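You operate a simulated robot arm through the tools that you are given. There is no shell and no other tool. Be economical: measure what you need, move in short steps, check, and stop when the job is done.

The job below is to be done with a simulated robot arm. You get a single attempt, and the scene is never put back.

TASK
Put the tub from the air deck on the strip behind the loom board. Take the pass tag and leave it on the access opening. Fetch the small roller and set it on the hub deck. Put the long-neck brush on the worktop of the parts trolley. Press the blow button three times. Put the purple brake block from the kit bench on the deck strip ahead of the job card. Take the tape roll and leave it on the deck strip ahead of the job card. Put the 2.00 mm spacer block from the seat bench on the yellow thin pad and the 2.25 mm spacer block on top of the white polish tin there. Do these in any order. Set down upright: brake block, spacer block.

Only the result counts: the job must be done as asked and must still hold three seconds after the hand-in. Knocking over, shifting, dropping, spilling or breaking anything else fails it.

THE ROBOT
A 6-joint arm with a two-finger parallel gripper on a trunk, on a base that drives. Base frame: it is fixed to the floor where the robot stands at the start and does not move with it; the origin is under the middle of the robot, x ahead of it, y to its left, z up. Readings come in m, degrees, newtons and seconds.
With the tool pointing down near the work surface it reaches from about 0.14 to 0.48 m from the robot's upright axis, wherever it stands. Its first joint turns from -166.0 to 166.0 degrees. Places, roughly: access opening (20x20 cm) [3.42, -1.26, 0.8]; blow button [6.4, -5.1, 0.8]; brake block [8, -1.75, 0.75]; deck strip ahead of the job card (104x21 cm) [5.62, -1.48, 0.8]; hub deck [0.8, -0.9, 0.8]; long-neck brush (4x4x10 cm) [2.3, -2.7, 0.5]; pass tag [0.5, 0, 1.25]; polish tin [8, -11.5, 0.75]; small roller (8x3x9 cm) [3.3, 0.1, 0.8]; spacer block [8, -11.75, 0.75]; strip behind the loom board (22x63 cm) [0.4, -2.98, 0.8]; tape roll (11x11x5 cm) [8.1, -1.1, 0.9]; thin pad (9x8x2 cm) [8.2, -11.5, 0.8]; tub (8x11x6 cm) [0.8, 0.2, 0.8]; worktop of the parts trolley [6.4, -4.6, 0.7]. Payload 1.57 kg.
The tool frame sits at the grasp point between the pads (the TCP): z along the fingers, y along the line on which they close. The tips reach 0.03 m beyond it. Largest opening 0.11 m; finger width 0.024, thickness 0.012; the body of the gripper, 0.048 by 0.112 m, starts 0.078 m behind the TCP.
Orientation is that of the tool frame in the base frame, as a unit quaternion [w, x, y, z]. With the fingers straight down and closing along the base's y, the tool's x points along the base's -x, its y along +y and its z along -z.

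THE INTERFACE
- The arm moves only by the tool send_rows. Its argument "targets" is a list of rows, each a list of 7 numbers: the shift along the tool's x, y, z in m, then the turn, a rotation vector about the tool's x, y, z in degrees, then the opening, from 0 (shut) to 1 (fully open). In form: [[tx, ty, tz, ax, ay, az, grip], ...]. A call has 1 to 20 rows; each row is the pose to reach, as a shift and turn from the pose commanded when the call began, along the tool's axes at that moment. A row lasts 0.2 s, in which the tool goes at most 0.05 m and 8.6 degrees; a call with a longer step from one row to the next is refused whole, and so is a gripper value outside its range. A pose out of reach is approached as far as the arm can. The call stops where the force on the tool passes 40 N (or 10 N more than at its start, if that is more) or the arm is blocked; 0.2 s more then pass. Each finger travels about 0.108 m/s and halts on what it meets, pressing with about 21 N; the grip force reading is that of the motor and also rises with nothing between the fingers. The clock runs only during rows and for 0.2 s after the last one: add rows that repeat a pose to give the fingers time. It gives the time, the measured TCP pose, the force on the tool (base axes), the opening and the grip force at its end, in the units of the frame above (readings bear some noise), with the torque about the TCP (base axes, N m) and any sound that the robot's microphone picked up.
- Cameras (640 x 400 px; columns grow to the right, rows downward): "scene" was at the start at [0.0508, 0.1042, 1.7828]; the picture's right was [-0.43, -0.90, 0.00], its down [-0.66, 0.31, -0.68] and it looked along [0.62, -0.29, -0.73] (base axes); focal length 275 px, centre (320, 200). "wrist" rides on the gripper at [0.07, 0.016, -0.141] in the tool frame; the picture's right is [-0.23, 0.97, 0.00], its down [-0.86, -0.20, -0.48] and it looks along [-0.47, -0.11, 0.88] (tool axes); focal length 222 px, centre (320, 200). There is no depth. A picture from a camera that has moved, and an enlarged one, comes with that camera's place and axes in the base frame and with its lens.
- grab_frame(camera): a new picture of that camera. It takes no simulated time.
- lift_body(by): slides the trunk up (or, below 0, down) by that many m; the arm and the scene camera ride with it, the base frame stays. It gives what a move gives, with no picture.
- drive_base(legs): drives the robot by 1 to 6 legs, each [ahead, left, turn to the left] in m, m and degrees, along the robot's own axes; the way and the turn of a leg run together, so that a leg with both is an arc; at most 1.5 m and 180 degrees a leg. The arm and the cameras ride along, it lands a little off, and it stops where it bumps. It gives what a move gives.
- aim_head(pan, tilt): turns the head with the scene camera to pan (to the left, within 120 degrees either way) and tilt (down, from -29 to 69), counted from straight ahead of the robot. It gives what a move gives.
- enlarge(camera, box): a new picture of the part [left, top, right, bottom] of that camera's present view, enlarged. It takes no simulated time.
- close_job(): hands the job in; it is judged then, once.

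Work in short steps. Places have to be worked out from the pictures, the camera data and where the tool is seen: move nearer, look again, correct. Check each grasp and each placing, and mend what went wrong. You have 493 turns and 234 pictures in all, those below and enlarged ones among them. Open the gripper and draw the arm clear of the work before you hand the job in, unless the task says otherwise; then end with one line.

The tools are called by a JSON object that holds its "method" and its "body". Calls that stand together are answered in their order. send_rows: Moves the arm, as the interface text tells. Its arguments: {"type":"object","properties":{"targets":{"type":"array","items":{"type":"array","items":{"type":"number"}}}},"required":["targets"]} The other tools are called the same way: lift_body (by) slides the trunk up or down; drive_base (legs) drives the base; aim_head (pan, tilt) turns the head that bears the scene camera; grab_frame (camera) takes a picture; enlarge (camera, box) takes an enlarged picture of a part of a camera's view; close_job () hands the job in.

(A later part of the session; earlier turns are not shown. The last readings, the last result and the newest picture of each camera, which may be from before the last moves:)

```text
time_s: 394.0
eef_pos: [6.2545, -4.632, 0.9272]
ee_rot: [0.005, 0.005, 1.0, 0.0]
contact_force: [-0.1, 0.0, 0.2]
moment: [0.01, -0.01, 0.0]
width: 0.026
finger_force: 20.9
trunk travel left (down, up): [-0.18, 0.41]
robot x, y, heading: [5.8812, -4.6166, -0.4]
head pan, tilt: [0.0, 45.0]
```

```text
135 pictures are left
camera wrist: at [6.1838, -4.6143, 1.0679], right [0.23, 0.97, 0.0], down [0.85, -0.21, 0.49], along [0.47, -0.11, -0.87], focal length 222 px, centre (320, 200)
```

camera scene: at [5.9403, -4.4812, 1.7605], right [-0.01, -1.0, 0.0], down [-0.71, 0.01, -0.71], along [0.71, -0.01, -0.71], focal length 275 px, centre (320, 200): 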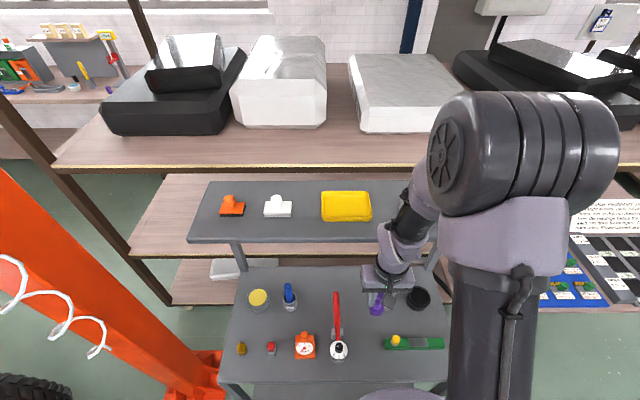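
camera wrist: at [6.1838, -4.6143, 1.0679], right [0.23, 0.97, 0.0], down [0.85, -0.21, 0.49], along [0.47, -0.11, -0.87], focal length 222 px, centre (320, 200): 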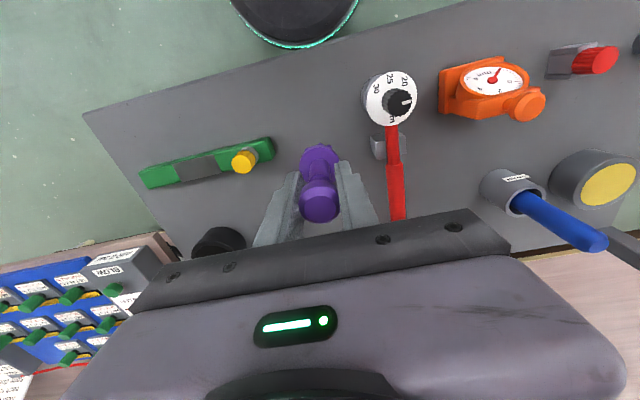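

{"method": "send_rows", "body": {"targets": [[0, 0, 0.02, 0, 0, 0, 0.1], [0, 0, 0.035, 0, 0, 0, 0.1], [0, 0, 0.045, 0, 0, 0, 0.1], [0, 0, 0.052, 0, 0, 0, 0.1], [0, 0, 0.058, 0, 0, 0, 0.1]]}}

{"method": "grab_frame", "body": {"camera": "wrist"}}

```text
time_s: 395.2
eef_pos: [6.2539, -4.6325, 0.8688]
ee_rot: [0.004, 0.004, 1.0, -0.001]
contact_force: [-0.2, -0.5, -0.4]
moment: [0.01, -0.04, -0.01]
width: 0.0259
finger_force: 20.6
trunk travel left (down, up): [-0.18, 0.41]
robot x, y, heading: [5.8796, -4.6197, -0.3]
head pan, tilt: [0.0, 45.0]
```

```text
134 pictures are left
camera wrist: at [6.1838, -4.6151, 1.0092], right [0.23, 0.97, 0.0], down [0.85, -0.21, 0.49], along [0.47, -0.11, -0.87], focal length 222 px, centre (320, 200)
```

wrist: 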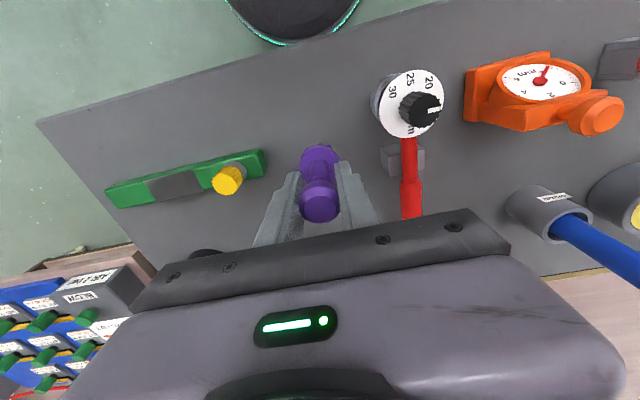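

{"method": "send_rows", "body": {"targets": [[0, 0, 0.01, 0, 0, 0, 0.1], [0, 0, 0.02, 0, 0, 0, 0.1], [0, 0, 0.03, 0, 0, 0, 0.1], [0, 0, 0.038, 0, 0, 0, 0.1]]}}

{"method": "grab_frame", "body": {"camera": "wrist"}}

```text
time_s: 396.2
eef_pos: [6.2558, -4.63, 0.8296]
ee_rot: [0.004, 0.005, 1.0, 0.0]
contact_force: [-0.1, 0.0, -1.3]
moment: [-0.04, 0.01, -0.04]
width: 0.0262
finger_force: 20.6
trunk travel left (down, up): [-0.18, 0.41]
robot x, y, heading: [5.8781, -4.622, -0.5]
head pan, tilt: [0.0, 45.0]
```

```text
133 pictures are left
camera wrist: at [6.1849, -4.6141, 0.9712], right [0.23, 0.97, 0.0], down [0.85, -0.21, 0.49], along [0.47, -0.11, -0.87], focal length 222 px, centre (320, 200)
```

wrist: 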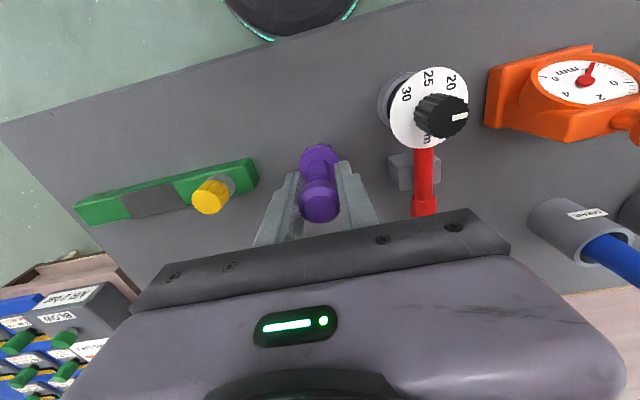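

Shift 15 mm away from the dial, continue down.

{"method": "send_rows", "body": {"targets": [[0, -0.015, 0.005, 0, 0, 0, 0.1], [0, -0.015, 0.013, 0, 0, 0, 0.1], [0, -0.015, 0.021, 0, 0, 0, 0.1], [0, -0.015, 0.028, 0, 0, 0, 0.1]]}}

{"method": "grab_frame", "body": {"camera": "wrist"}}

```text
time_s: 397.2
eef_pos: [6.2555, -4.6462, 0.8029]
ee_rot: [0.006, 0.004, 1.0, 0.0]
contact_force: [0.4, -0.3, 18.0]
moment: [0.01, -0.03, 0.01]
width: 0.0262
finger_force: 20.6
trunk travel left (down, up): [-0.18, 0.41]
robot x, y, heading: [5.8792, -4.6196, -0.4]
head pan, tilt: [0.0, 45.0]
```

```text
132 pictures are left
camera wrist: at [6.1846, -4.629, 0.9437], right [0.23, 0.97, 0.0], down [0.85, -0.21, 0.49], along [0.47, -0.11, -0.87], focal length 222 px, centre (320, 200)
```

wrist: 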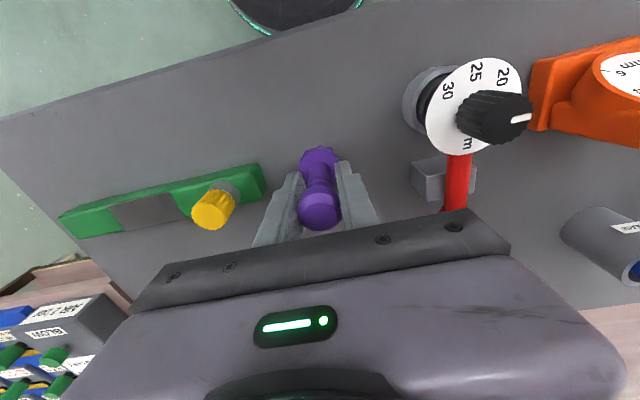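

Contact at 18 N with no torque. Release and rise.

{"method": "send_rows", "body": {"targets": [[0, 0, -0.001, 0, 0, 0, 0.25], [0, 0, -0.001, 0, 0, 0, 0.4], [0, 0, -0.001, 0, 0, 0, 0.4], [0, 0, -0.03, 0, 0, 0, 0.4], [0, 0, -0.07, 0, 0, 0, 0.4], [0, 0, -0.11, 0, 0, 0, 0.4]]}}

{"method": "grab_frame", "body": {"camera": "wrist"}}

```text
time_s: 398.6
eef_pos: [6.253, -4.6466, 0.9138]
ee_rot: [0.005, 0.004, 1.0, 0.001]
contact_force: [-0.1, 0.8, 0.3]
moment: [0.0, 0.01, -0.01]
width: 0.0441
finger_force: 0.1
trunk travel left (down, up): [-0.18, 0.41]
robot x, y, heading: [5.8775, -4.6227, -0.2]
head pan, tilt: [0.0, 45.0]
```

```text
131 pictures are left
camera wrist: at [6.1816, -4.629, 1.0549], right [0.24, 0.97, 0.0], down [0.85, -0.21, 0.49], along [0.47, -0.11, -0.87], focal length 222 px, centre (320, 200)
```

wrist: 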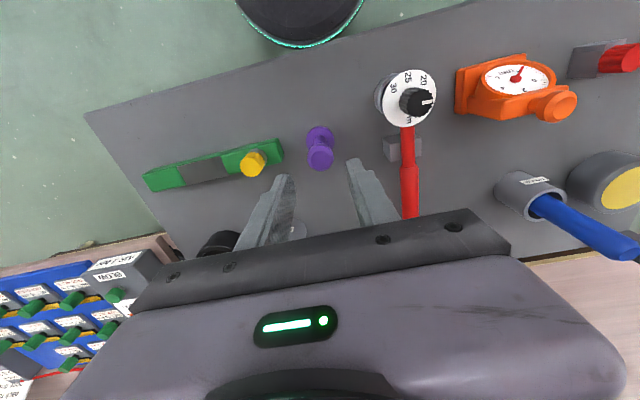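

Brush standing on the worktop. Now the blow button: raise, back off, strafe right and look.

{"method": "lift_body", "body": {"by": 0.15}}

{"method": "drive_base", "body": {"legs": [[-0.15, 0, 0], [0, -0.5, 0]]}}

{"method": "grab_frame", "body": {"camera": "wrist"}}

{"method": "grab_frame", "body": {"camera": "scene"}}

```text
time_s: 400.3
eef_pos: [6.2531, -4.6462, 1.0639]
ee_rot: [0.005, 0.005, 1.0, 0.0]
contact_force: [0.0, 0.2, 0.7]
moment: [0.0, 0.01, 0.01]
width: 0.044
finger_force: 0.1
trunk travel left (down, up): [-0.33, 0.26]
robot x, y, heading: [5.8804, -4.6209, -0.4]
head pan, tilt: [0.0, 45.0]
```

```text
time_s: 404.2
eef_pos: [6.1029, -5.1458, 1.0633]
ee_rot: [0.006, 0.004, 1.0, 0.0]
contact_force: [0.6, 0.2, 0.4]
moment: [0.0, -0.03, -0.01]
width: 0.0442
finger_force: 0.2
trunk travel left (down, up): [-0.33, 0.26]
robot x, y, heading: [5.7302, -5.1148, -0.2]
head pan, tilt: [0.0, 45.0]
```

```text
130 pictures are left
camera wrist: at [6.0313, -5.1282, 1.2044], right [0.23, 0.97, 0.0], down [0.85, -0.21, 0.49], along [0.47, -0.11, -0.87], focal length 222 px, centre (320, 200)
```

wrist: 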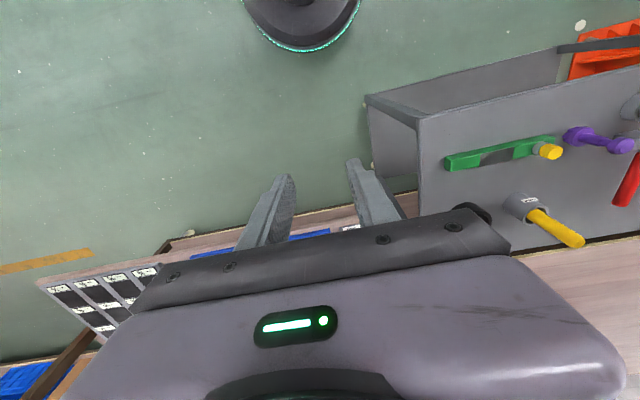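

```text
129 pictures are left
camera scene: at [5.7891, -4.9809, 1.7404], right [-0.01, -1.0, 0.0], down [-0.71, 0.0, -0.71], along [0.71, 0.0, -0.71], focal length 275 px, centre (320, 200)
```

scene: 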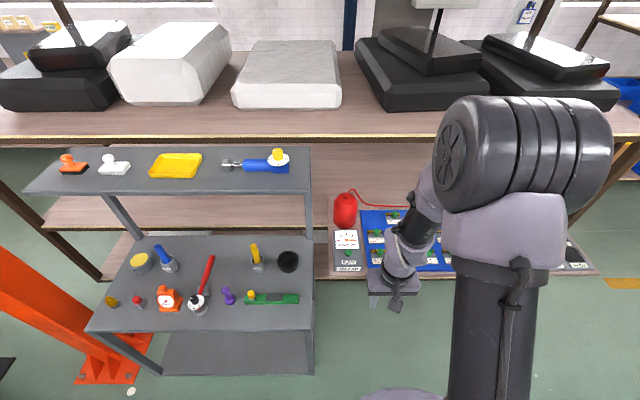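

{"method": "enlarge", "body": {"camera": "scene", "box": [310, 170, 430, 290]}}

```text
3.33 times, centred on (370, 230) of scene
camera zoom: at [5.7891, -4.9809, 1.7404], right [-0.01, -1.0, 0.0], down [-0.71, 0.0, -0.71], along [0.71, 0.0, -0.71], focal length 916 px, centre (153, 100)
```

zoom: 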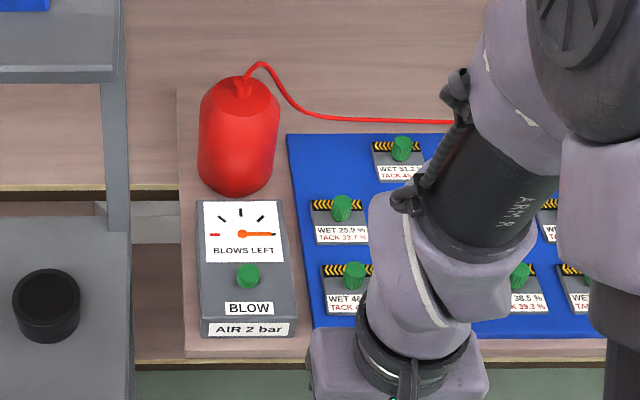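

Blow button (green) at about (6.426,-5.098, 0.8). Strafe right to clear the trolley, then go ahead.

{"method": "drive_base", "body": {"legs": [[0, -0.15, 0], [0.27, 0, 0]]}}

{"method": "grab_frame", "body": {"camera": "wrist"}}

{"method": "grab_frame", "body": {"camera": "scene"}}

```text
time_s: 407.1
eef_pos: [6.3695, -5.2931, 1.0632]
ee_rot: [0.004, 0.001, 1.0, 0.0]
contact_force: [-0.4, -0.4, 1.2]
moment: [0.02, 0.0, -0.01]
width: 0.0442
finger_force: 0.0
trunk travel left (down, up): [-0.33, 0.26]
robot x, y, heading: [5.9961, -5.2674, -0.1]
head pan, tilt: [0.0, 45.0]
```

```text
127 pictures are left
camera wrist: at [6.2994, -5.2765, 1.2042], right [0.23, 0.97, 0.0], down [0.85, -0.2, 0.49], along [0.47, -0.11, -0.87], focal length 222 px, centre (320, 200)
```

wrist: 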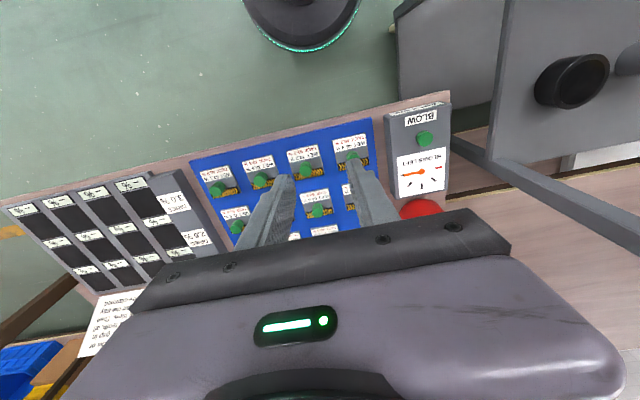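

```text
126 pictures are left
camera scene: at [6.0571, -5.1299, 1.7403], right [0.0, -1.0, 0.0], down [-0.71, 0.0, -0.71], along [0.71, 0.0, -0.71], focal length 275 px, centre (320, 200)
```

scene: 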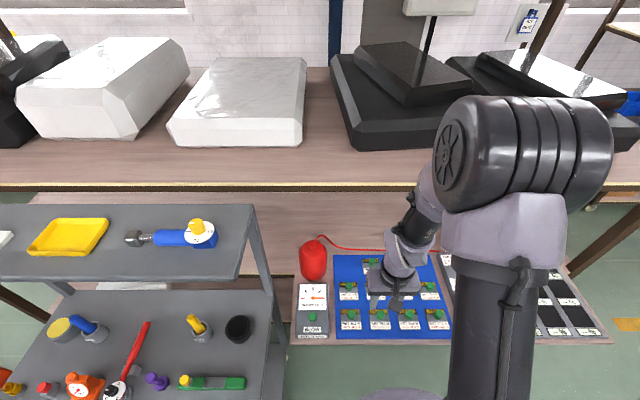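

Button at about (6.447,-5.105,0.77). Nudge ahead 4 cm, close the gripper, and move over it.

{"method": "drive_base", "body": {"legs": [[0.04, 0, 0]]}}

{"method": "send_rows", "body": {"targets": [[0, 0.045, 0, 0, 0, 0, 0.2], [0, 0.09, 0, 0, 0, 0, 0], [-0.01, 0.135, 0, 0, 0, 0, 0], [-0.03, 0.17, 0, 0, 0, 0, 0], [-0.037, 0.188, 0, 0, 0, 0, 0], [-0.037, 0.188, 0.05, 0, 0, 0, 0], [-0.037, 0.188, 0.1, 0, 0, 0, 0], [-0.037, 0.188, 0.15, 0, 0, 0, 0], [-0.037, 0.188, 0.18, 0, 0, 0, 0]]}}

{"method": "enlarge", "body": {"camera": "wrist", "box": [200, 60, 440, 210]}}

{"method": "grab_frame", "body": {"camera": "scene"}}

```text
time_s: 408.0
eef_pos: [6.4111, -5.2929, 1.0626]
ee_rot: [0.004, 0.002, 1.0, 0.0]
contact_force: [0.9, -0.2, -0.1]
moment: [0.03, 0.06, -0.05]
width: 0.0441
finger_force: 0.0
trunk travel left (down, up): [-0.33, 0.26]
robot x, y, heading: [6.0371, -5.2667, -0.1]
head pan, tilt: [0.0, 45.0]
```

```text
time_s: 410.0
eef_pos: [6.4499, -5.1052, 0.8845]
ee_rot: [0.005, 0.002, 1.0, 0.001]
contact_force: [-0.2, 0.1, 0.4]
moment: [0.03, 0.0, 0.0]
width: 0.0001
finger_force: 20.6
trunk travel left (down, up): [-0.33, 0.26]
robot x, y, heading: [6.0362, -5.2678, -0.1]
head pan, tilt: [0.0, 45.0]
```

```text
2.67 times, centred on (320, 135) of wrist
camera zoom: at [6.3788, -5.0875, 1.0257], right [0.23, 0.97, 0.0], down [0.85, -0.2, 0.49], along [0.47, -0.11, -0.87], focal length 592 px, centre (320, 373)
```

zoom: 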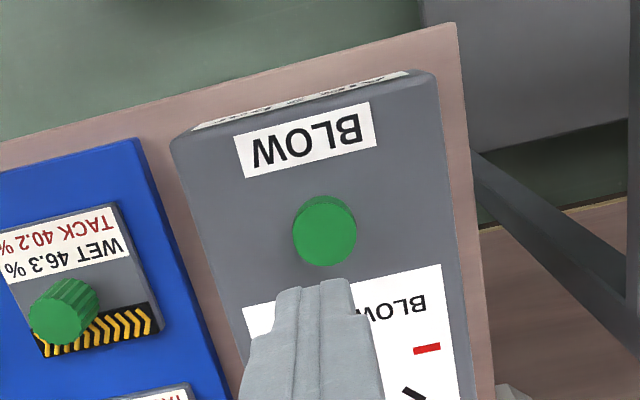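

```text
124 pictures are left
camera scene: at [6.0962, -5.1299, 1.7403], right [0.0, -1.0, 0.0], down [-0.71, 0.0, -0.71], along [0.71, 0.0, -0.71], focal length 275 px, centre (320, 200)
```

scene: 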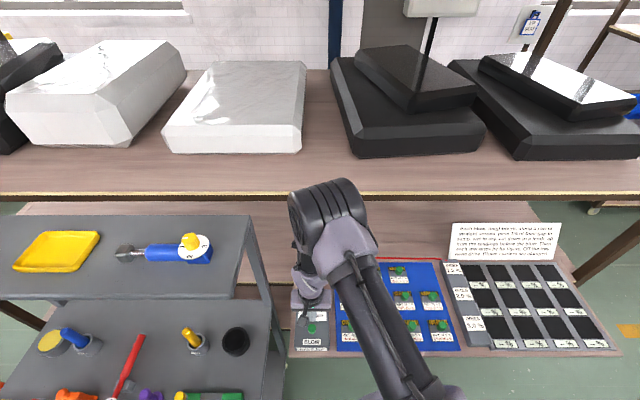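

Aligned with the button. Lower to just above it and check.

{"method": "send_rows", "body": {"targets": [[0.003, 0.003, 0.03, 0, 0, 0, 0], [0.003, 0.003, 0.055, 0, 0, 0, 0]]}}

{"method": "enlarge", "body": {"camera": "wrist", "box": [200, 60, 440, 210]}}

```text
time_s: 410.6
eef_pos: [6.4479, -5.1003, 0.829]
ee_rot: [0.005, 0.001, 1.0, 0.001]
contact_force: [0.2, 0.6, -0.2]
moment: [-0.01, 0.06, -0.03]
width: 0.0001
finger_force: 21.3
trunk travel left (down, up): [-0.33, 0.26]
robot x, y, heading: [6.0358, -5.2712, 0.2]
head pan, tilt: [0.0, 45.0]
```

```text
2.67 times, centred on (320, 135) of wrist
camera zoom: at [6.3769, -5.0848, 0.9699], right [0.23, 0.97, 0.0], down [0.85, -0.2, 0.49], along [0.47, -0.11, -0.87], focal length 592 px, centre (320, 373)
```

zoom: 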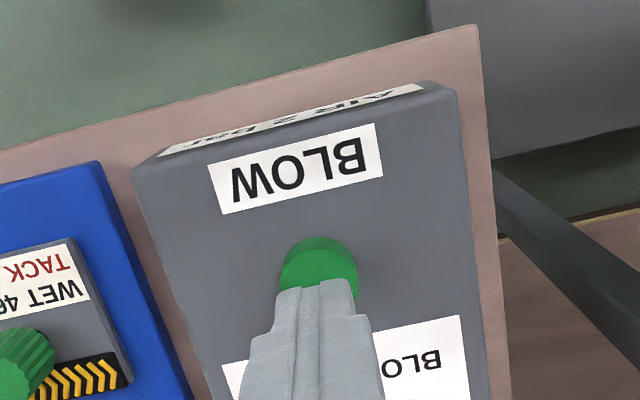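

Aligned. Press first time slowly.

{"method": "send_rows", "body": {"targets": [[0, 0, 0.01, 0, 0, 0, 0], [0, 0, 0.018, 0, 0, 0, 0], [0, 0, 0.022, 0, 0, 0, 0], [0, 0, 0.025, 0, 0, 0, 0]]}}

```text
time_s: 411.6
eef_pos: [6.4459, -5.1023, 0.802]
ee_rot: [0.005, 0.001, 1.0, 0.0]
contact_force: [0.5, 0.0, 0.9]
moment: [0.01, -0.03, 0.03]
width: 0.0
finger_force: 21.0
trunk travel left (down, up): [-0.33, 0.26]
robot x, y, heading: [6.0376, -5.2677, -0.3]
head pan, tilt: [0.0, 45.0]
```

{"method": "send_rows", "body": {"targets": [[0, 0, 0.003, 0, 0, 0, 0], [0, 0, 0.006, 0, 0, 0, 0], [0, 0, 0.009, 0, 0, 0, 0]]}}

{"method": "enlarge", "body": {"camera": "wrist", "box": [200, 60, 440, 210]}}

```text
time_s: 412.4
eef_pos: [6.4458, -5.1034, 0.7966]
ee_rot: [0.006, 0.001, 1.0, 0.001]
contact_force: [-7.9, 1.0, 24.4]
moment: [0.02, 0.42, 0.04]
width: 0.0
finger_force: 21.0
trunk travel left (down, up): [-0.33, 0.26]
robot x, y, heading: [6.0344, -5.2687, -0.2]
head pan, tilt: [0.0, 45.0]
heard: click
```

```text
2.67 times, centred on (320, 135) of wrist
camera zoom: at [6.3754, -5.0855, 0.9375], right [0.23, 0.97, 0.0], down [0.85, -0.2, 0.49], along [0.48, -0.11, -0.87], focal length 592 px, centre (320, 373)
```

zoom: 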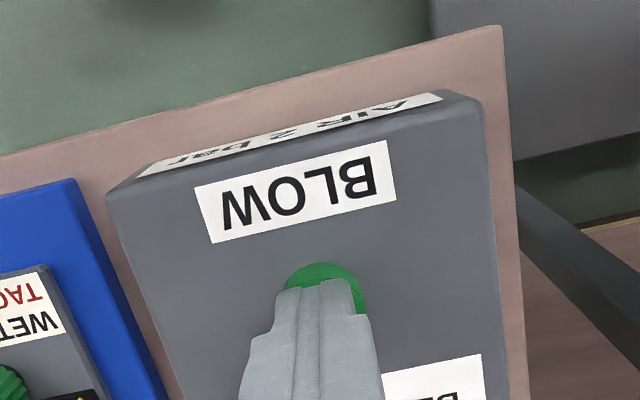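

Click heard: one press. Rise 20 mm to release.

{"method": "send_rows", "body": {"targets": [[0, 0, -0.01, 0, 0, 0, 0], [0, 0, -0.02, 0, 0, 0, 0], [0, 0, -0.02, 0, 0, 0, 0]]}}

{"method": "enlarge", "body": {"camera": "scene", "box": [280, 280, 360, 360]}}

```text
time_s: 413.2
eef_pos: [6.4459, -5.1026, 0.8145]
ee_rot: [0.005, 0.001, 1.0, 0.001]
contact_force: [0.8, 0.2, 0.1]
moment: [-0.01, 0.0, -0.03]
width: 0.0002
finger_force: 20.9
trunk travel left (down, up): [-0.33, 0.26]
robot x, y, heading: [6.0338, -5.2706, -0.0]
head pan, tilt: [0.0, 45.0]
```

```text
5.00 times, centred on (320, 320) of scene
camera zoom: at [6.096, -5.1302, 1.7403], right [0.0, -1.0, 0.0], down [-0.71, 0.0, -0.71], along [0.71, 0.0, -0.71], focal length 1374 px, centre (320, -400)
```

zoom: 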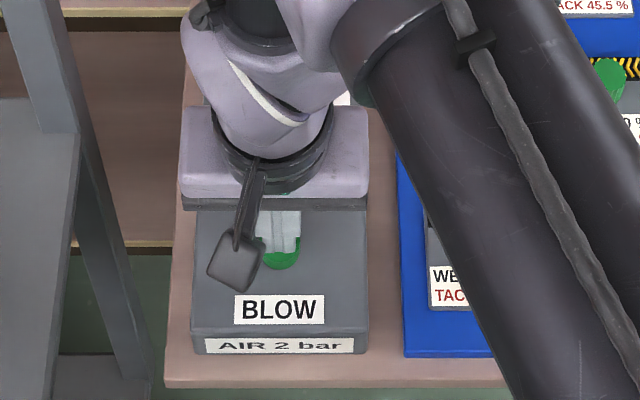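

Second press.

{"method": "send_rows", "body": {"targets": [[0, 0, 0.01, 0, 0, 0, 0], [0, 0, 0.014, 0, 0, 0, 0], [0, 0, 0.017, 0, 0, 0, 0], [0, 0, 0.02, 0, 0, 0, 0]]}}

{"method": "send_rows", "body": {"targets": [[0, 0, -0.01, 0, 0, 0, 0], [0, 0, -0.02, 0, 0, 0, 0], [0, 0, -0.02, 0, 0, 0, 0]]}}

```text
time_s: 414.2
eef_pos: [6.4472, -5.1036, 0.7953]
ee_rot: [0.006, 0.001, 1.0, 0.001]
contact_force: [1.5, -7.1, 30.5]
moment: [-0.22, 0.28, 0.17]
width: 0.0
finger_force: 21.5
trunk travel left (down, up): [-0.33, 0.26]
robot x, y, heading: [6.0349, -5.2692, -0.1]
head pan, tilt: [0.0, 45.0]
heard: click
```

```text
time_s: 415.0
eef_pos: [6.4459, -5.1033, 0.815]
ee_rot: [0.005, 0.001, 1.0, 0.001]
contact_force: [0.4, 0.0, 0.2]
moment: [0.0, 0.01, -0.01]
width: 0.0001
finger_force: 21.3
trunk travel left (down, up): [-0.33, 0.26]
robot x, y, heading: [6.0366, -5.2672, -0.4]
head pan, tilt: [0.0, 45.0]
```

Second click. Third press.

{"method": "send_rows", "body": {"targets": [[0, 0, 0.01, 0, 0, 0, 0], [0, 0, 0.014, 0, 0, 0, 0], [0, 0, 0.017, 0, 0, 0, 0], [0, 0, 0.02, 0, 0, 0, 0]]}}

{"method": "send_rows", "body": {"targets": [[0, 0, -0.02, 0, 0, 0, 0], [0, 0, -0.06, 0, 0, 0, 0], [0, 0, -0.1, 0, 0, 0, 0], [0, -0.03, -0.14, 0, 0, 0, 0], [0.02, -0.06, -0.17, 0, 0, 0, 0], [0.05, -0.09, -0.19, 0, 0, 0, 0], [0.06, -0.13, -0.21, 0, 0, 0, 0], [0.06, -0.17, -0.22, 0, 0, 0, 0]]}}

{"method": "enlarge", "body": {"camera": "scene", "box": [280, 260, 360, 360]}}

```text
time_s: 416.0
eef_pos: [6.4461, -5.1022, 0.7958]
ee_rot: [0.006, 0.0, 1.0, 0.0]
contact_force: [-3.4, 0.6, 28.8]
moment: [-0.02, 0.38, -0.04]
width: 0.0001
finger_force: 20.9
trunk travel left (down, up): [-0.33, 0.26]
robot x, y, heading: [6.0315, -5.2669, 0.0]
head pan, tilt: [0.0, 45.0]
heard: click
```

```text
time_s: 417.8
eef_pos: [6.3826, -5.2745, 1.0139]
ee_rot: [0.004, 0.001, 1.0, 0.001]
contact_force: [-0.4, -0.2, 0.6]
moment: [0.01, 0.0, -0.01]
width: 0.0
finger_force: 20.7
trunk travel left (down, up): [-0.33, 0.26]
robot x, y, heading: [6.0341, -5.2656, 0.1]
head pan, tilt: [0.0, 45.0]
```

```text
4.00 times, centred on (320, 310) of scene
camera zoom: at [6.0958, -5.1315, 1.7405], right [0.0, -1.0, 0.0], down [-0.71, 0.0, -0.71], along [0.71, 0.0, -0.71], focal length 1100 px, centre (320, -240)
```

zoom: 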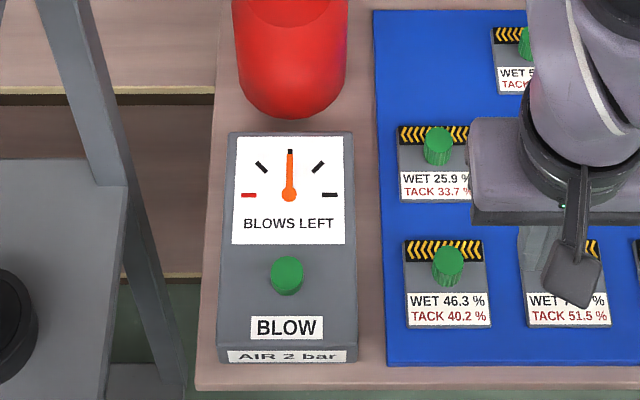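

Three clicks registered; gauge moved down accordingly. Next, kit bench: retreat to the lane x≈4.5 and drive north.

{"method": "lift_body", "body": {"by": 0.2}}

{"method": "drive_base", "body": {"legs": [[-0.8, 0, 0], [-0.7, 0, 0], [0, 0, 90], [1.5, 0, 0], [1.5, 0, 0]]}}

{"method": "aim_head", "body": {"pan": -10, "tilt": 30}}

{"method": "grab_frame", "body": {"camera": "scene"}}

```text
time_s: 419.9
eef_pos: [6.3826, -5.2726, 1.2127]
ee_rot: [0.005, 0.002, 1.0, 0.0]
contact_force: [0.6, -0.1, 1.1]
moment: [0.0, 0.01, -0.01]
width: 0.0002
finger_force: 20.7
trunk travel left (down, up): [-0.53, 0.06]
robot x, y, heading: [6.0356, -5.2683, -0.2]
head pan, tilt: [0.0, 45.0]
```

```text
time_s: 445.8
eef_pos: [4.5783, -1.8707, 1.2132]
ee_rot: [0.003, -0.695, 0.719, 0.004]
contact_force: [-0.6, 0.0, -0.7]
moment: [0.02, -0.01, 0.0]
width: 0.0
finger_force: 21.2
trunk travel left (down, up): [-0.53, 0.06]
robot x, y, heading: [4.5669, -2.2225, 88.3]
head pan, tilt: [0.0, 45.0]
```

```text
time_s: 446.6
eef_pos: [4.5791, -1.872, 1.213]
ee_rot: [0.004, -0.695, 0.719, 0.003]
contact_force: [0.2, 0.2, 0.3]
moment: [0.01, -0.01, 0.0]
width: 0.0
finger_force: 20.9
trunk travel left (down, up): [-0.53, 0.06]
robot x, y, heading: [4.5601, -2.2213, 87.8]
head pan, tilt: [-10.0, 30.0]
```

```text
119 pictures are left
camera scene: at [4.4405, -2.1474, 1.9629], right [0.98, -0.21, 0.0], down [-0.1, -0.49, -0.87], along [0.18, 0.85, -0.5], focal length 275 px, centre (320, 200)
```

scene: 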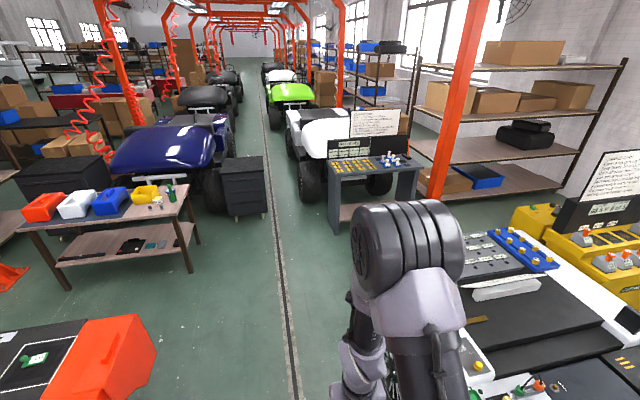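

{"method": "drive_base", "body": {"legs": [[0, 0, 2.0], [1.5, 0, 0], [0.2, 0, 0], [0, 0, -90]]}}

{"method": "aim_head", "body": {"pan": 0, "tilt": 30}}

{"method": "grab_frame", "body": {"camera": "scene"}}

```text
time_s: 459.4
eef_pos: [4.9082, -0.5152, 1.2133]
ee_rot: [0.005, -0.009, 1.0, 0.0]
contact_force: [-0.1, 0.0, -0.2]
moment: [0.02, -0.01, 0.02]
width: 0.0001
finger_force: 20.9
trunk travel left (down, up): [-0.53, 0.06]
robot x, y, heading: [4.5613, -0.5209, 1.4]
head pan, tilt: [-10.0, 30.0]
```

```text
time_s: 460.1
eef_pos: [4.9076, -0.516, 1.2128]
ee_rot: [0.006, -0.01, 1.0, 0.0]
contact_force: [0.1, 0.3, 0.2]
moment: [-0.01, 0.0, 0.01]
width: 0.0001
finger_force: 21.5
trunk travel left (down, up): [-0.53, 0.06]
robot x, y, heading: [4.5601, -0.5213, 1.2]
head pan, tilt: [0.0, 30.0]
```

```text
118 pictures are left
camera scene: at [4.6265, -0.3801, 1.963], right [0.02, -1.0, 0.0], down [-0.5, -0.01, -0.87], along [0.87, 0.02, -0.5], focal length 275 px, centre (320, 200)
```

scene: 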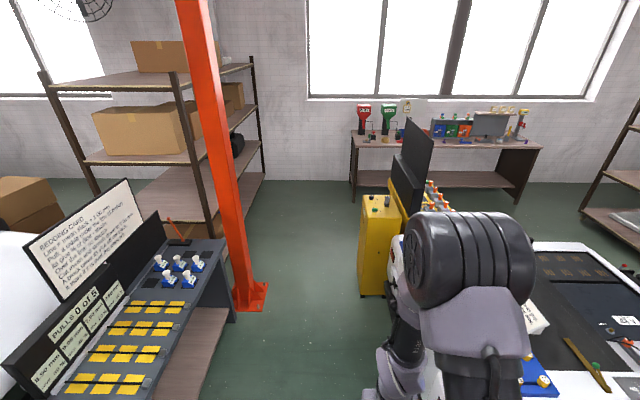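

Gap between column foot (y≈0.05) and yellow cabinet (y≈-0.67). Strafe to y≈-0.31 and go east.

{"method": "drive_base", "body": {"legs": [[0, 0.2, -1.2], [1.3, 0, 0]]}}

{"method": "grab_frame", "body": {"camera": "scene"}}

```text
time_s: 467.8
eef_pos: [6.207, -0.3194, 1.213]
ee_rot: [0.004, -0.002, 1.0, 0.0]
contact_force: [-1.0, -0.1, 0.0]
moment: [0.03, 0.0, 0.0]
width: 0.0
finger_force: 20.8
trunk travel left (down, up): [-0.53, 0.06]
robot x, y, heading: [5.8587, -0.3149, 0.4]
head pan, tilt: [0.0, 30.0]
```

```text
117 pictures are left
camera scene: at [5.9276, -0.1788, 1.963], right [0.0, -1.0, 0.0], down [-0.5, 0.0, -0.87], along [0.87, 0.0, -0.5], focal length 275 px, centre (320, 200)
```

scene: 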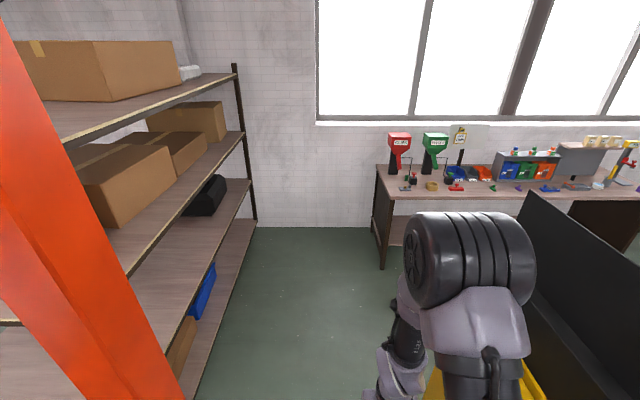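

{"method": "drive_base", "body": {"legs": [[0.7, 0, 0], [0.6, 0, 0]]}}

{"method": "aim_head", "body": {"pan": -40, "tilt": 35}}

{"method": "grab_frame", "body": {"camera": "scene"}}

```text
time_s: 474.6
eef_pos: [7.4998, -0.3193, 1.2138]
ee_rot: [0.004, -0.002, 1.0, 0.001]
contact_force: [-0.2, -0.3, 0.2]
moment: [-0.02, 0.01, 0.07]
width: 0.0
finger_force: 20.8
trunk travel left (down, up): [-0.53, 0.06]
robot x, y, heading: [7.1476, -0.3168, 0.2]
head pan, tilt: [0.0, 30.0]
```

```text
time_s: 475.7
eef_pos: [7.4996, -0.3205, 1.2131]
ee_rot: [0.005, -0.002, 1.0, 0.001]
contact_force: [-0.3, -0.2, 0.3]
moment: [0.0, 0.05, -0.05]
width: 0.0
finger_force: 20.8
trunk travel left (down, up): [-0.53, 0.06]
robot x, y, heading: [7.1516, -0.3182, 0.5]
head pan, tilt: [-40.0, 35.0]
```

```text
116 pictures are left
camera scene: at [7.1976, -0.2355, 1.9552], right [-0.64, -0.77, 0.0], down [-0.44, 0.37, -0.82], along [0.63, -0.52, -0.57], focal length 275 px, centre (320, 200)
```

scene: 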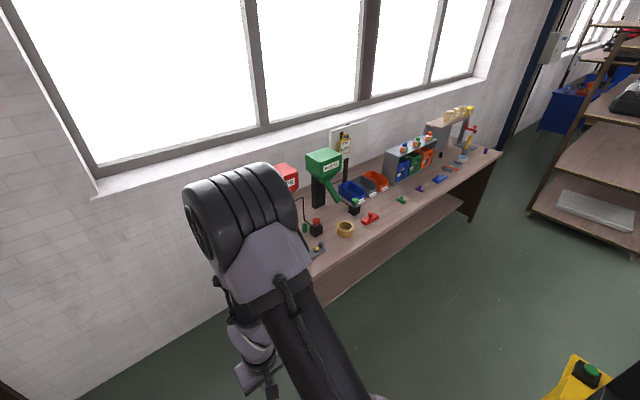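

{"method": "enlarge", "body": {"camera": "scene", "box": [290, 90, 510, 270]}}

```text
2.22 times, centred on (400, 180) of scene
camera zoom: at [7.1976, -0.2355, 1.9552], right [-0.64, -0.77, 0.0], down [-0.44, 0.37, -0.82], along [0.63, -0.52, -0.57], focal length 611 px, centre (142, 244)
```

zoom: 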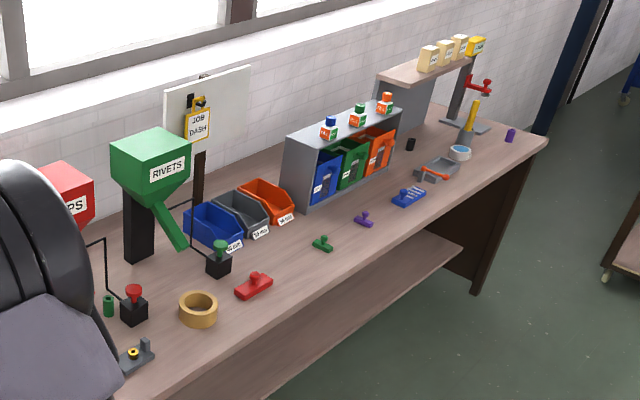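

I'll strafe south along the bench and look at the items from in front.

{"method": "drive_base", "body": {"legs": [[0, -0.75, 0], [0, -0.75, 0]]}}

{"method": "aim_head", "body": {"pan": 0, "tilt": 40}}

{"method": "grab_frame", "body": {"camera": "scene"}}

```text
time_s: 479.5
eef_pos: [7.5059, -1.0457, 1.2145]
ee_rot: [0.004, -0.002, 1.0, 0.001]
contact_force: [-0.6, -0.4, -0.2]
moment: [0.07, -0.03, -0.02]
width: 0.0002
finger_force: 20.8
trunk travel left (down, up): [-0.53, 0.06]
robot x, y, heading: [7.1588, -1.0388, 0.0]
head pan, tilt: [-40.0, 35.0]
stopped in leg 1: the robot was blocked; the commanded pose is now the measured one
```

```text
time_s: 480.5
eef_pos: [7.5075, -1.0424, 1.2135]
ee_rot: [0.004, -0.002, 1.0, 0.001]
contact_force: [-0.7, -0.4, 0.1]
moment: [-0.01, -0.01, 0.0]
width: 0.0
finger_force: 21.2
trunk travel left (down, up): [-0.53, 0.06]
robot x, y, heading: [7.1561, -1.0392, 0.3]
head pan, tilt: [0.0, 40.0]
```

```text
114 pictures are left
camera scene: at [7.2227, -0.9019, 1.9476], right [0.0, -1.0, 0.0], down [-0.64, 0.0, -0.77], along [0.77, 0.0, -0.64], focal length 275 px, centre (320, 200)
```

scene: 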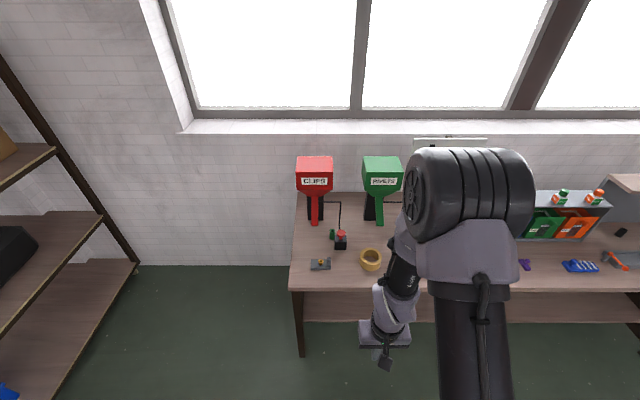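

Blocked by something on the right; look there.

{"method": "aim_head", "body": {"pan": -100, "tilt": 50}}

{"method": "grab_frame", "body": {"camera": "scene"}}

```text
time_s: 482.3
eef_pos: [7.5065, -1.0433, 1.2139]
ee_rot: [0.005, -0.002, 1.0, 0.0]
contact_force: [0.0, 0.2, 0.4]
moment: [0.0, 0.01, -0.01]
width: 0.0
finger_force: 20.8
trunk travel left (down, up): [-0.53, 0.06]
robot x, y, heading: [7.1614, -1.04, 0.4]
head pan, tilt: [-100.0, 50.0]
```

```text
113 pictures are left
camera scene: at [7.1246, -0.9778, 1.9334], right [-0.99, 0.17, 0.0], down [0.13, 0.75, -0.64], along [-0.11, -0.63, -0.77], focal length 275 px, centre (320, 200)
```

scene: 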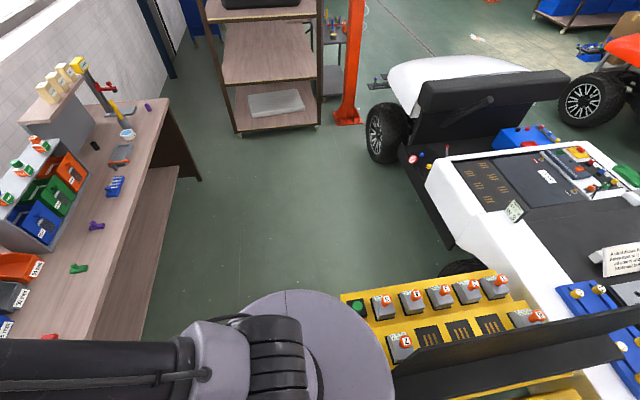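

The yellow station's corner was bumped lightly at the base. Move forward towards the bench to get clear, then look at the tape roll.

{"method": "drive_base", "body": {"legs": [[0.42, 0.02, 0], [0, -0.14, 0]]}}

{"method": "grab_frame", "body": {"camera": "scene"}}

{"method": "aim_head", "body": {"pan": 0, "tilt": 50}}

{"method": "grab_frame", "body": {"camera": "scene"}}

{"method": "grab_frame", "body": {"camera": "wrist"}}

```text
time_s: 485.8
eef_pos: [7.9198, -1.161, 1.2137]
ee_rot: [0.005, -0.003, 1.0, 0.001]
contact_force: [-0.9, 0.0, 0.2]
moment: [0.02, 0.01, 0.0]
width: 0.0
finger_force: 21.1
trunk travel left (down, up): [-0.53, 0.06]
robot x, y, heading: [7.5718, -1.1597, 0.5]
head pan, tilt: [-100.0, 50.0]
```

```text
112 pictures are left
camera scene: at [7.5376, -1.0975, 1.9335], right [-0.99, 0.17, 0.0], down [0.13, 0.76, -0.64], along [-0.11, -0.63, -0.77], focal length 275 px, centre (320, 200)
```

scene: 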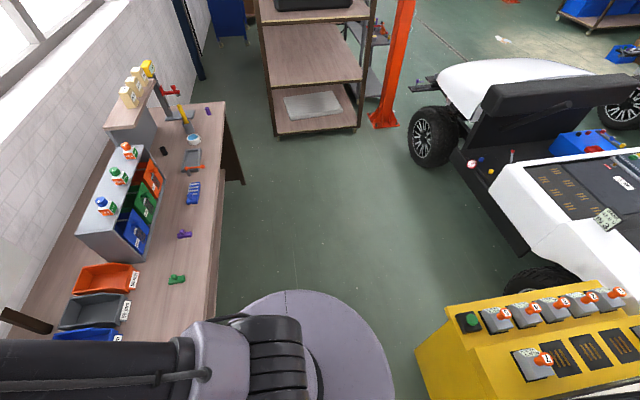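

```text
time_s: 487.6
eef_pos: [7.9189, -1.161, 1.2128]
ee_rot: [0.004, -0.003, 1.0, 0.0]
contact_force: [-0.1, 0.7, 1.1]
moment: [0.0, 0.0, 0.0]
width: 0.0
finger_force: 20.4
trunk travel left (down, up): [-0.53, 0.06]
robot x, y, heading: [7.5721, -1.1608, 0.5]
head pan, tilt: [0.0, 50.0]
```

```text
111 pictures are left
camera scene: at [7.6276, -1.0208, 1.9334], right [0.01, -1.0, 0.0], down [-0.77, 0.0, -0.64], along [0.64, 0.0, -0.77], focal length 275 px, centre (320, 200)
```

scene: 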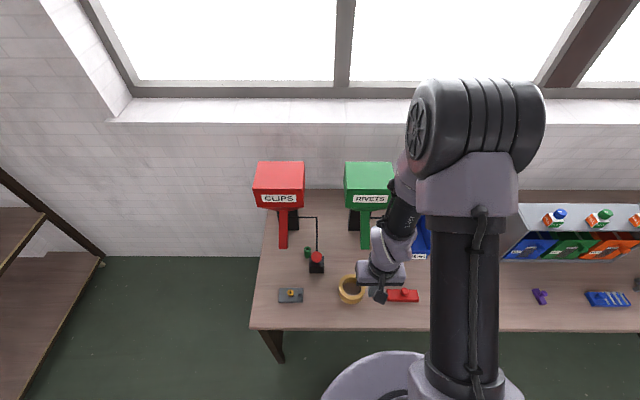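

```text
110 pictures are left
camera wrist: at [7.8498, -1.1445, 1.3545], right [0.22, 0.98, 0.0], down [0.85, -0.19, 0.49], along [0.47, -0.11, -0.87], focal length 222 px, centre (320, 200)
```

wrist: 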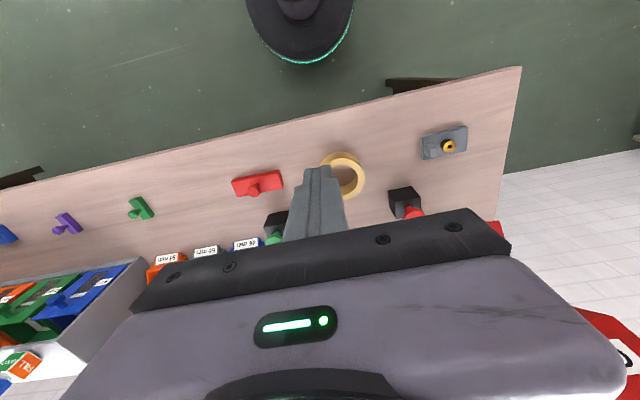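

Tape roll centre ≈ (8.068,-1.145), top ≈0.85. I'll pinch its +y wall. Nudge ahead, open gripper to ~0.05 m, position above.

{"method": "drive_base", "body": {"legs": [[0.06, 0, 0]]}}

{"method": "send_rows", "body": {"targets": [[-0.03, 0.02, 0.03, 0, 0, 0, 0.3], [-0.06, 0.04, 0.06, 0, 0, 0, 0.5], [-0.085, 0.06, 0.1, 0, 0, 0, 0.5], [-0.088, 0.06, 0.14, 0, 0, 0, 0.5], [-0.088, 0.06, 0.18, 0, 0, 0, 0.5], [-0.088, 0.06, 0.22, 0, 0, 0, 0.5]]}}

{"method": "grab_frame", "body": {"camera": "wrist"}}

```text
time_s: 488.5
eef_pos: [7.9812, -1.1604, 1.2136]
ee_rot: [0.004, -0.003, 1.0, -0.001]
contact_force: [1.3, -0.1, 0.0]
moment: [0.0, 0.03, -0.05]
width: 0.0
finger_force: 21.0
trunk travel left (down, up): [-0.53, 0.06]
robot x, y, heading: [7.6343, -1.1598, 0.6]
head pan, tilt: [0.0, 50.0]
```

```text
refused: row 3 steps farther than a row can; nothing moved
```

```text
109 pictures are left
camera wrist: at [7.9107, -1.1439, 1.3543], right [0.22, 0.98, 0.0], down [0.85, -0.19, 0.49], along [0.47, -0.1, -0.87], focal length 222 px, centre (320, 200)
```

wrist: 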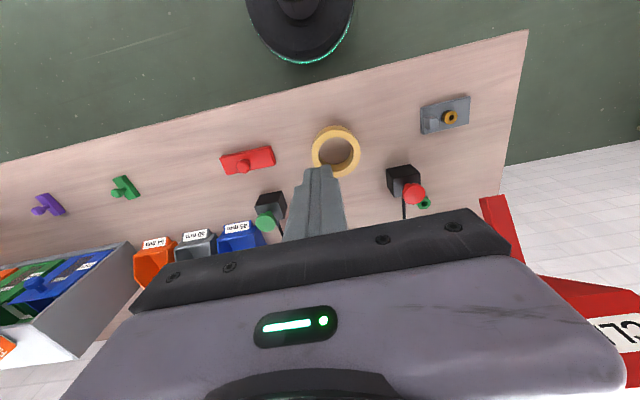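

{"method": "send_rows", "body": {"targets": [[-0.025, 0.015, 0.03, 0, 0, 0, 0.3], [-0.05, 0.03, 0.06, 0, 0, 0, 0.5], [-0.07, 0.045, 0.1, 0, 0, 0, 0.5], [-0.078, 0.06, 0.14, 0, 0, 0, 0.5], [-0.078, 0.066, 0.18, 0, 0, 0, 0.5], [-0.078, 0.066, 0.22, 0, 0, 0, 0.5]]}}

{"method": "grab_frame", "body": {"camera": "wrist"}}

```text
time_s: 489.9
eef_pos: [8.0589, -1.0929, 0.9943]
ee_rot: [0.004, -0.003, 1.0, -0.001]
contact_force: [-0.4, 0.0, 0.1]
moment: [0.02, 0.02, 0.01]
width: 0.055
finger_force: 0.0
trunk travel left (down, up): [-0.53, 0.06]
robot x, y, heading: [7.6371, -1.156, 0.6]
head pan, tilt: [0.0, 50.0]
```

```text
108 pictures are left
camera wrist: at [7.9887, -1.0763, 1.1353], right [0.22, 0.98, 0.0], down [0.85, -0.19, 0.49], along [0.47, -0.1, -0.87], focal length 222 px, centre (320, 200)
```

wrist: 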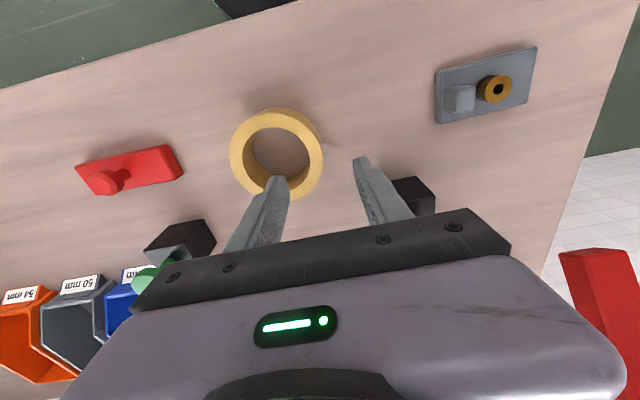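

Ring centre ≈ (8.06,-1.15), top ≈0.86. Shift to the wall (y≈-1.107), descend partially and check.

{"method": "send_rows", "body": {"targets": [[0, -0.014, 0.04, 0, 0, 0, 0.5], [0, -0.014, 0.08, 0, 0, 0, 0.5], [0, -0.014, 0.1, 0, 0, 0, 0.5]]}}

{"method": "grab_frame", "body": {"camera": "wrist"}}

```text
time_s: 490.5
eef_pos: [8.0566, -1.1063, 0.9268]
ee_rot: [0.003, -0.001, 1.0, 0.0]
contact_force: [-16.7, -0.5, 49.2]
moment: [-1.57, 0.54, -0.12]
width: 0.0556
finger_force: 0.3
trunk travel left (down, up): [-0.53, 0.06]
robot x, y, heading: [7.6313, -1.1581, 0.5]
head pan, tilt: [0.0, 50.0]
stopped in row 3: the force on the tool passed its limit at 234 N (the readings are from after the stop); the commanded pose is now the measured one
```

```text
107 pictures are left
camera wrist: at [7.9882, -1.0904, 1.0689], right [0.22, 0.97, 0.0], down [0.85, -0.2, 0.48], along [0.47, -0.11, -0.88], focal length 222 px, centre (320, 200)
```

wrist: 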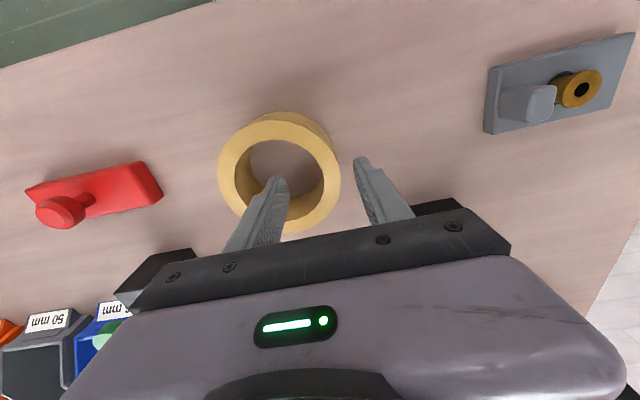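

The inner finger hit the ring top: ring top is ≈0.897 (bench ≈0.845), centre ≈(8.04,-1.145). Rise 4 cm and re-measure.

{"method": "send_rows", "body": {"targets": [[0, 0, -0.02, 0, 0, 0, 0.5], [0.01, 0, -0.05, 0, 0, 0, 0.5], [0.017, 0, -0.06, 0, 0, 0, 0.5]]}}

{"method": "enlarge", "body": {"camera": "wrist", "box": [180, 60, 420, 210]}}

{"method": "enlarge", "body": {"camera": "scene", "box": [270, 200, 430, 320]}}

```text
time_s: 491.3
eef_pos: [8.0441, -1.1074, 0.9842]
ee_rot: [0.001, -0.003, 1.0, 0.0]
contact_force: [0.0, -0.2, -1.1]
moment: [0.0, -0.02, 0.01]
width: 0.0552
finger_force: 0.1
trunk travel left (down, up): [-0.53, 0.06]
robot x, y, heading: [7.6351, -1.1614, 0.3]
head pan, tilt: [0.0, 50.0]
```

```text
2.67 times, centred on (300, 135) of wrist
camera zoom: at [7.9747, -1.0909, 1.1254], right [0.22, 0.97, 0.0], down [0.85, -0.2, 0.48], along [0.47, -0.11, -0.88], focal length 592 px, centre (373, 373)
```

zoom: 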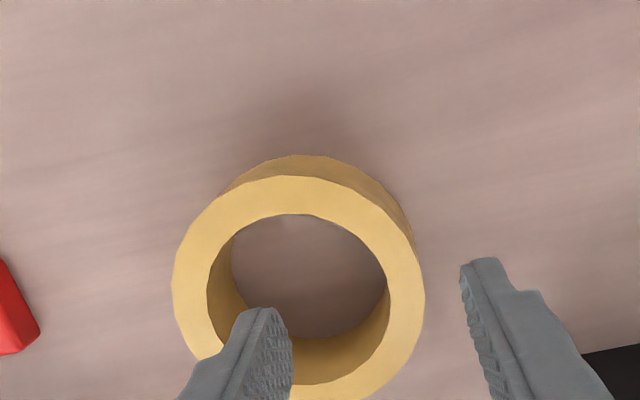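

```text
3.33 times, centred on (350, 260) of scene
camera zoom: at [7.688, -1.0205, 1.9334], right [0.01, -1.0, 0.0], down [-0.77, -0.01, -0.64], along [0.64, 0.0, -0.77], focal length 916 px, centre (220, 0)
```

zoom: 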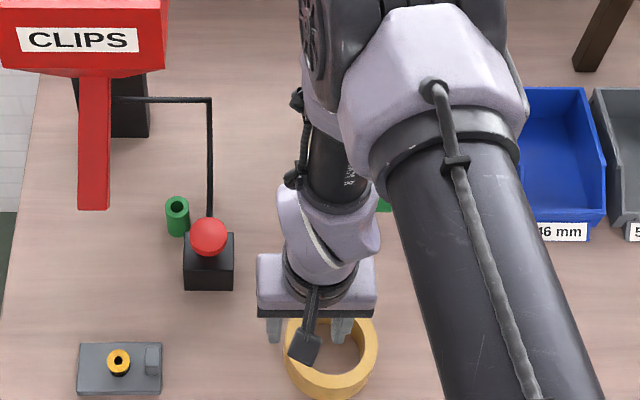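

Ring D≈0.103, centre ≈(8.05,-1.142), top 0.897; the hole appears solid to contact. I'll straddle it with full opening (0.11). Move over the centre, tips just above the top.

{"method": "send_rows", "body": {"targets": [[0, -0.015, 0, 0, 0, 0, 0.8], [-0.006, -0.034, 0, 0, 0, 0, 1], [-0.006, -0.034, 0.02, 0, 0, 0, 1], [-0.006, -0.034, 0.038, 0, 0, 0, 1]]}}

{"method": "enlarge", "body": {"camera": "wrist", "box": [200, 80, 440, 230]}}

{"method": "enlarge", "body": {"camera": "scene", "box": [310, 250, 410, 330]}}

```text
time_s: 492.3
eef_pos: [8.0502, -1.1424, 0.9459]
ee_rot: [0.003, -0.003, 1.0, 0.0]
contact_force: [-0.2, 1.0, -0.2]
moment: [-0.01, 0.01, 0.01]
width: 0.11
finger_force: 0.2
trunk travel left (down, up): [-0.53, 0.06]
robot x, y, heading: [7.6326, -1.1574, 0.4]
head pan, tilt: [0.0, 50.0]
```

```text
2.67 times, centred on (320, 155) of wrist
camera zoom: at [7.981, -1.1257, 1.0881], right [0.22, 0.97, 0.0], down [0.85, -0.2, 0.48], along [0.47, -0.11, -0.88], focal length 592 px, centre (320, 320)
```

zoom: 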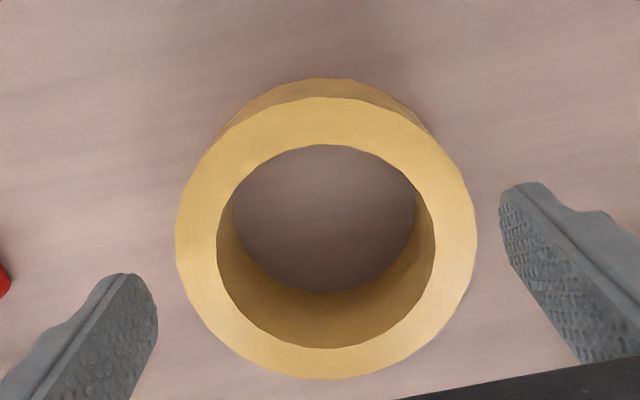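

```text
5.00 times, centred on (360, 290) of scene
camera zoom: at [7.6875, -1.021, 1.9335], right [0.01, -1.0, 0.0], down [-0.77, -0.01, -0.64], along [0.64, 0.0, -0.77], focal length 1374 px, centre (120, -250)
```

zoom: 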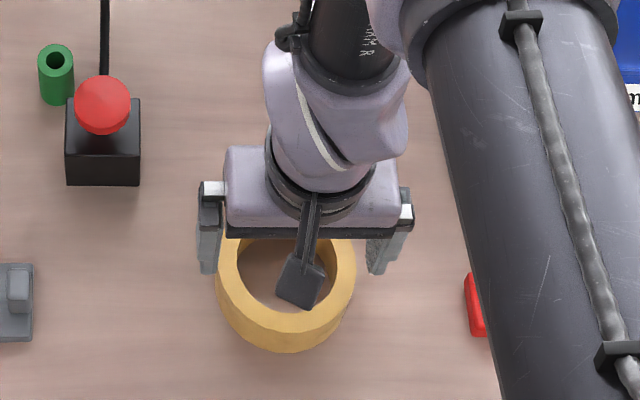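

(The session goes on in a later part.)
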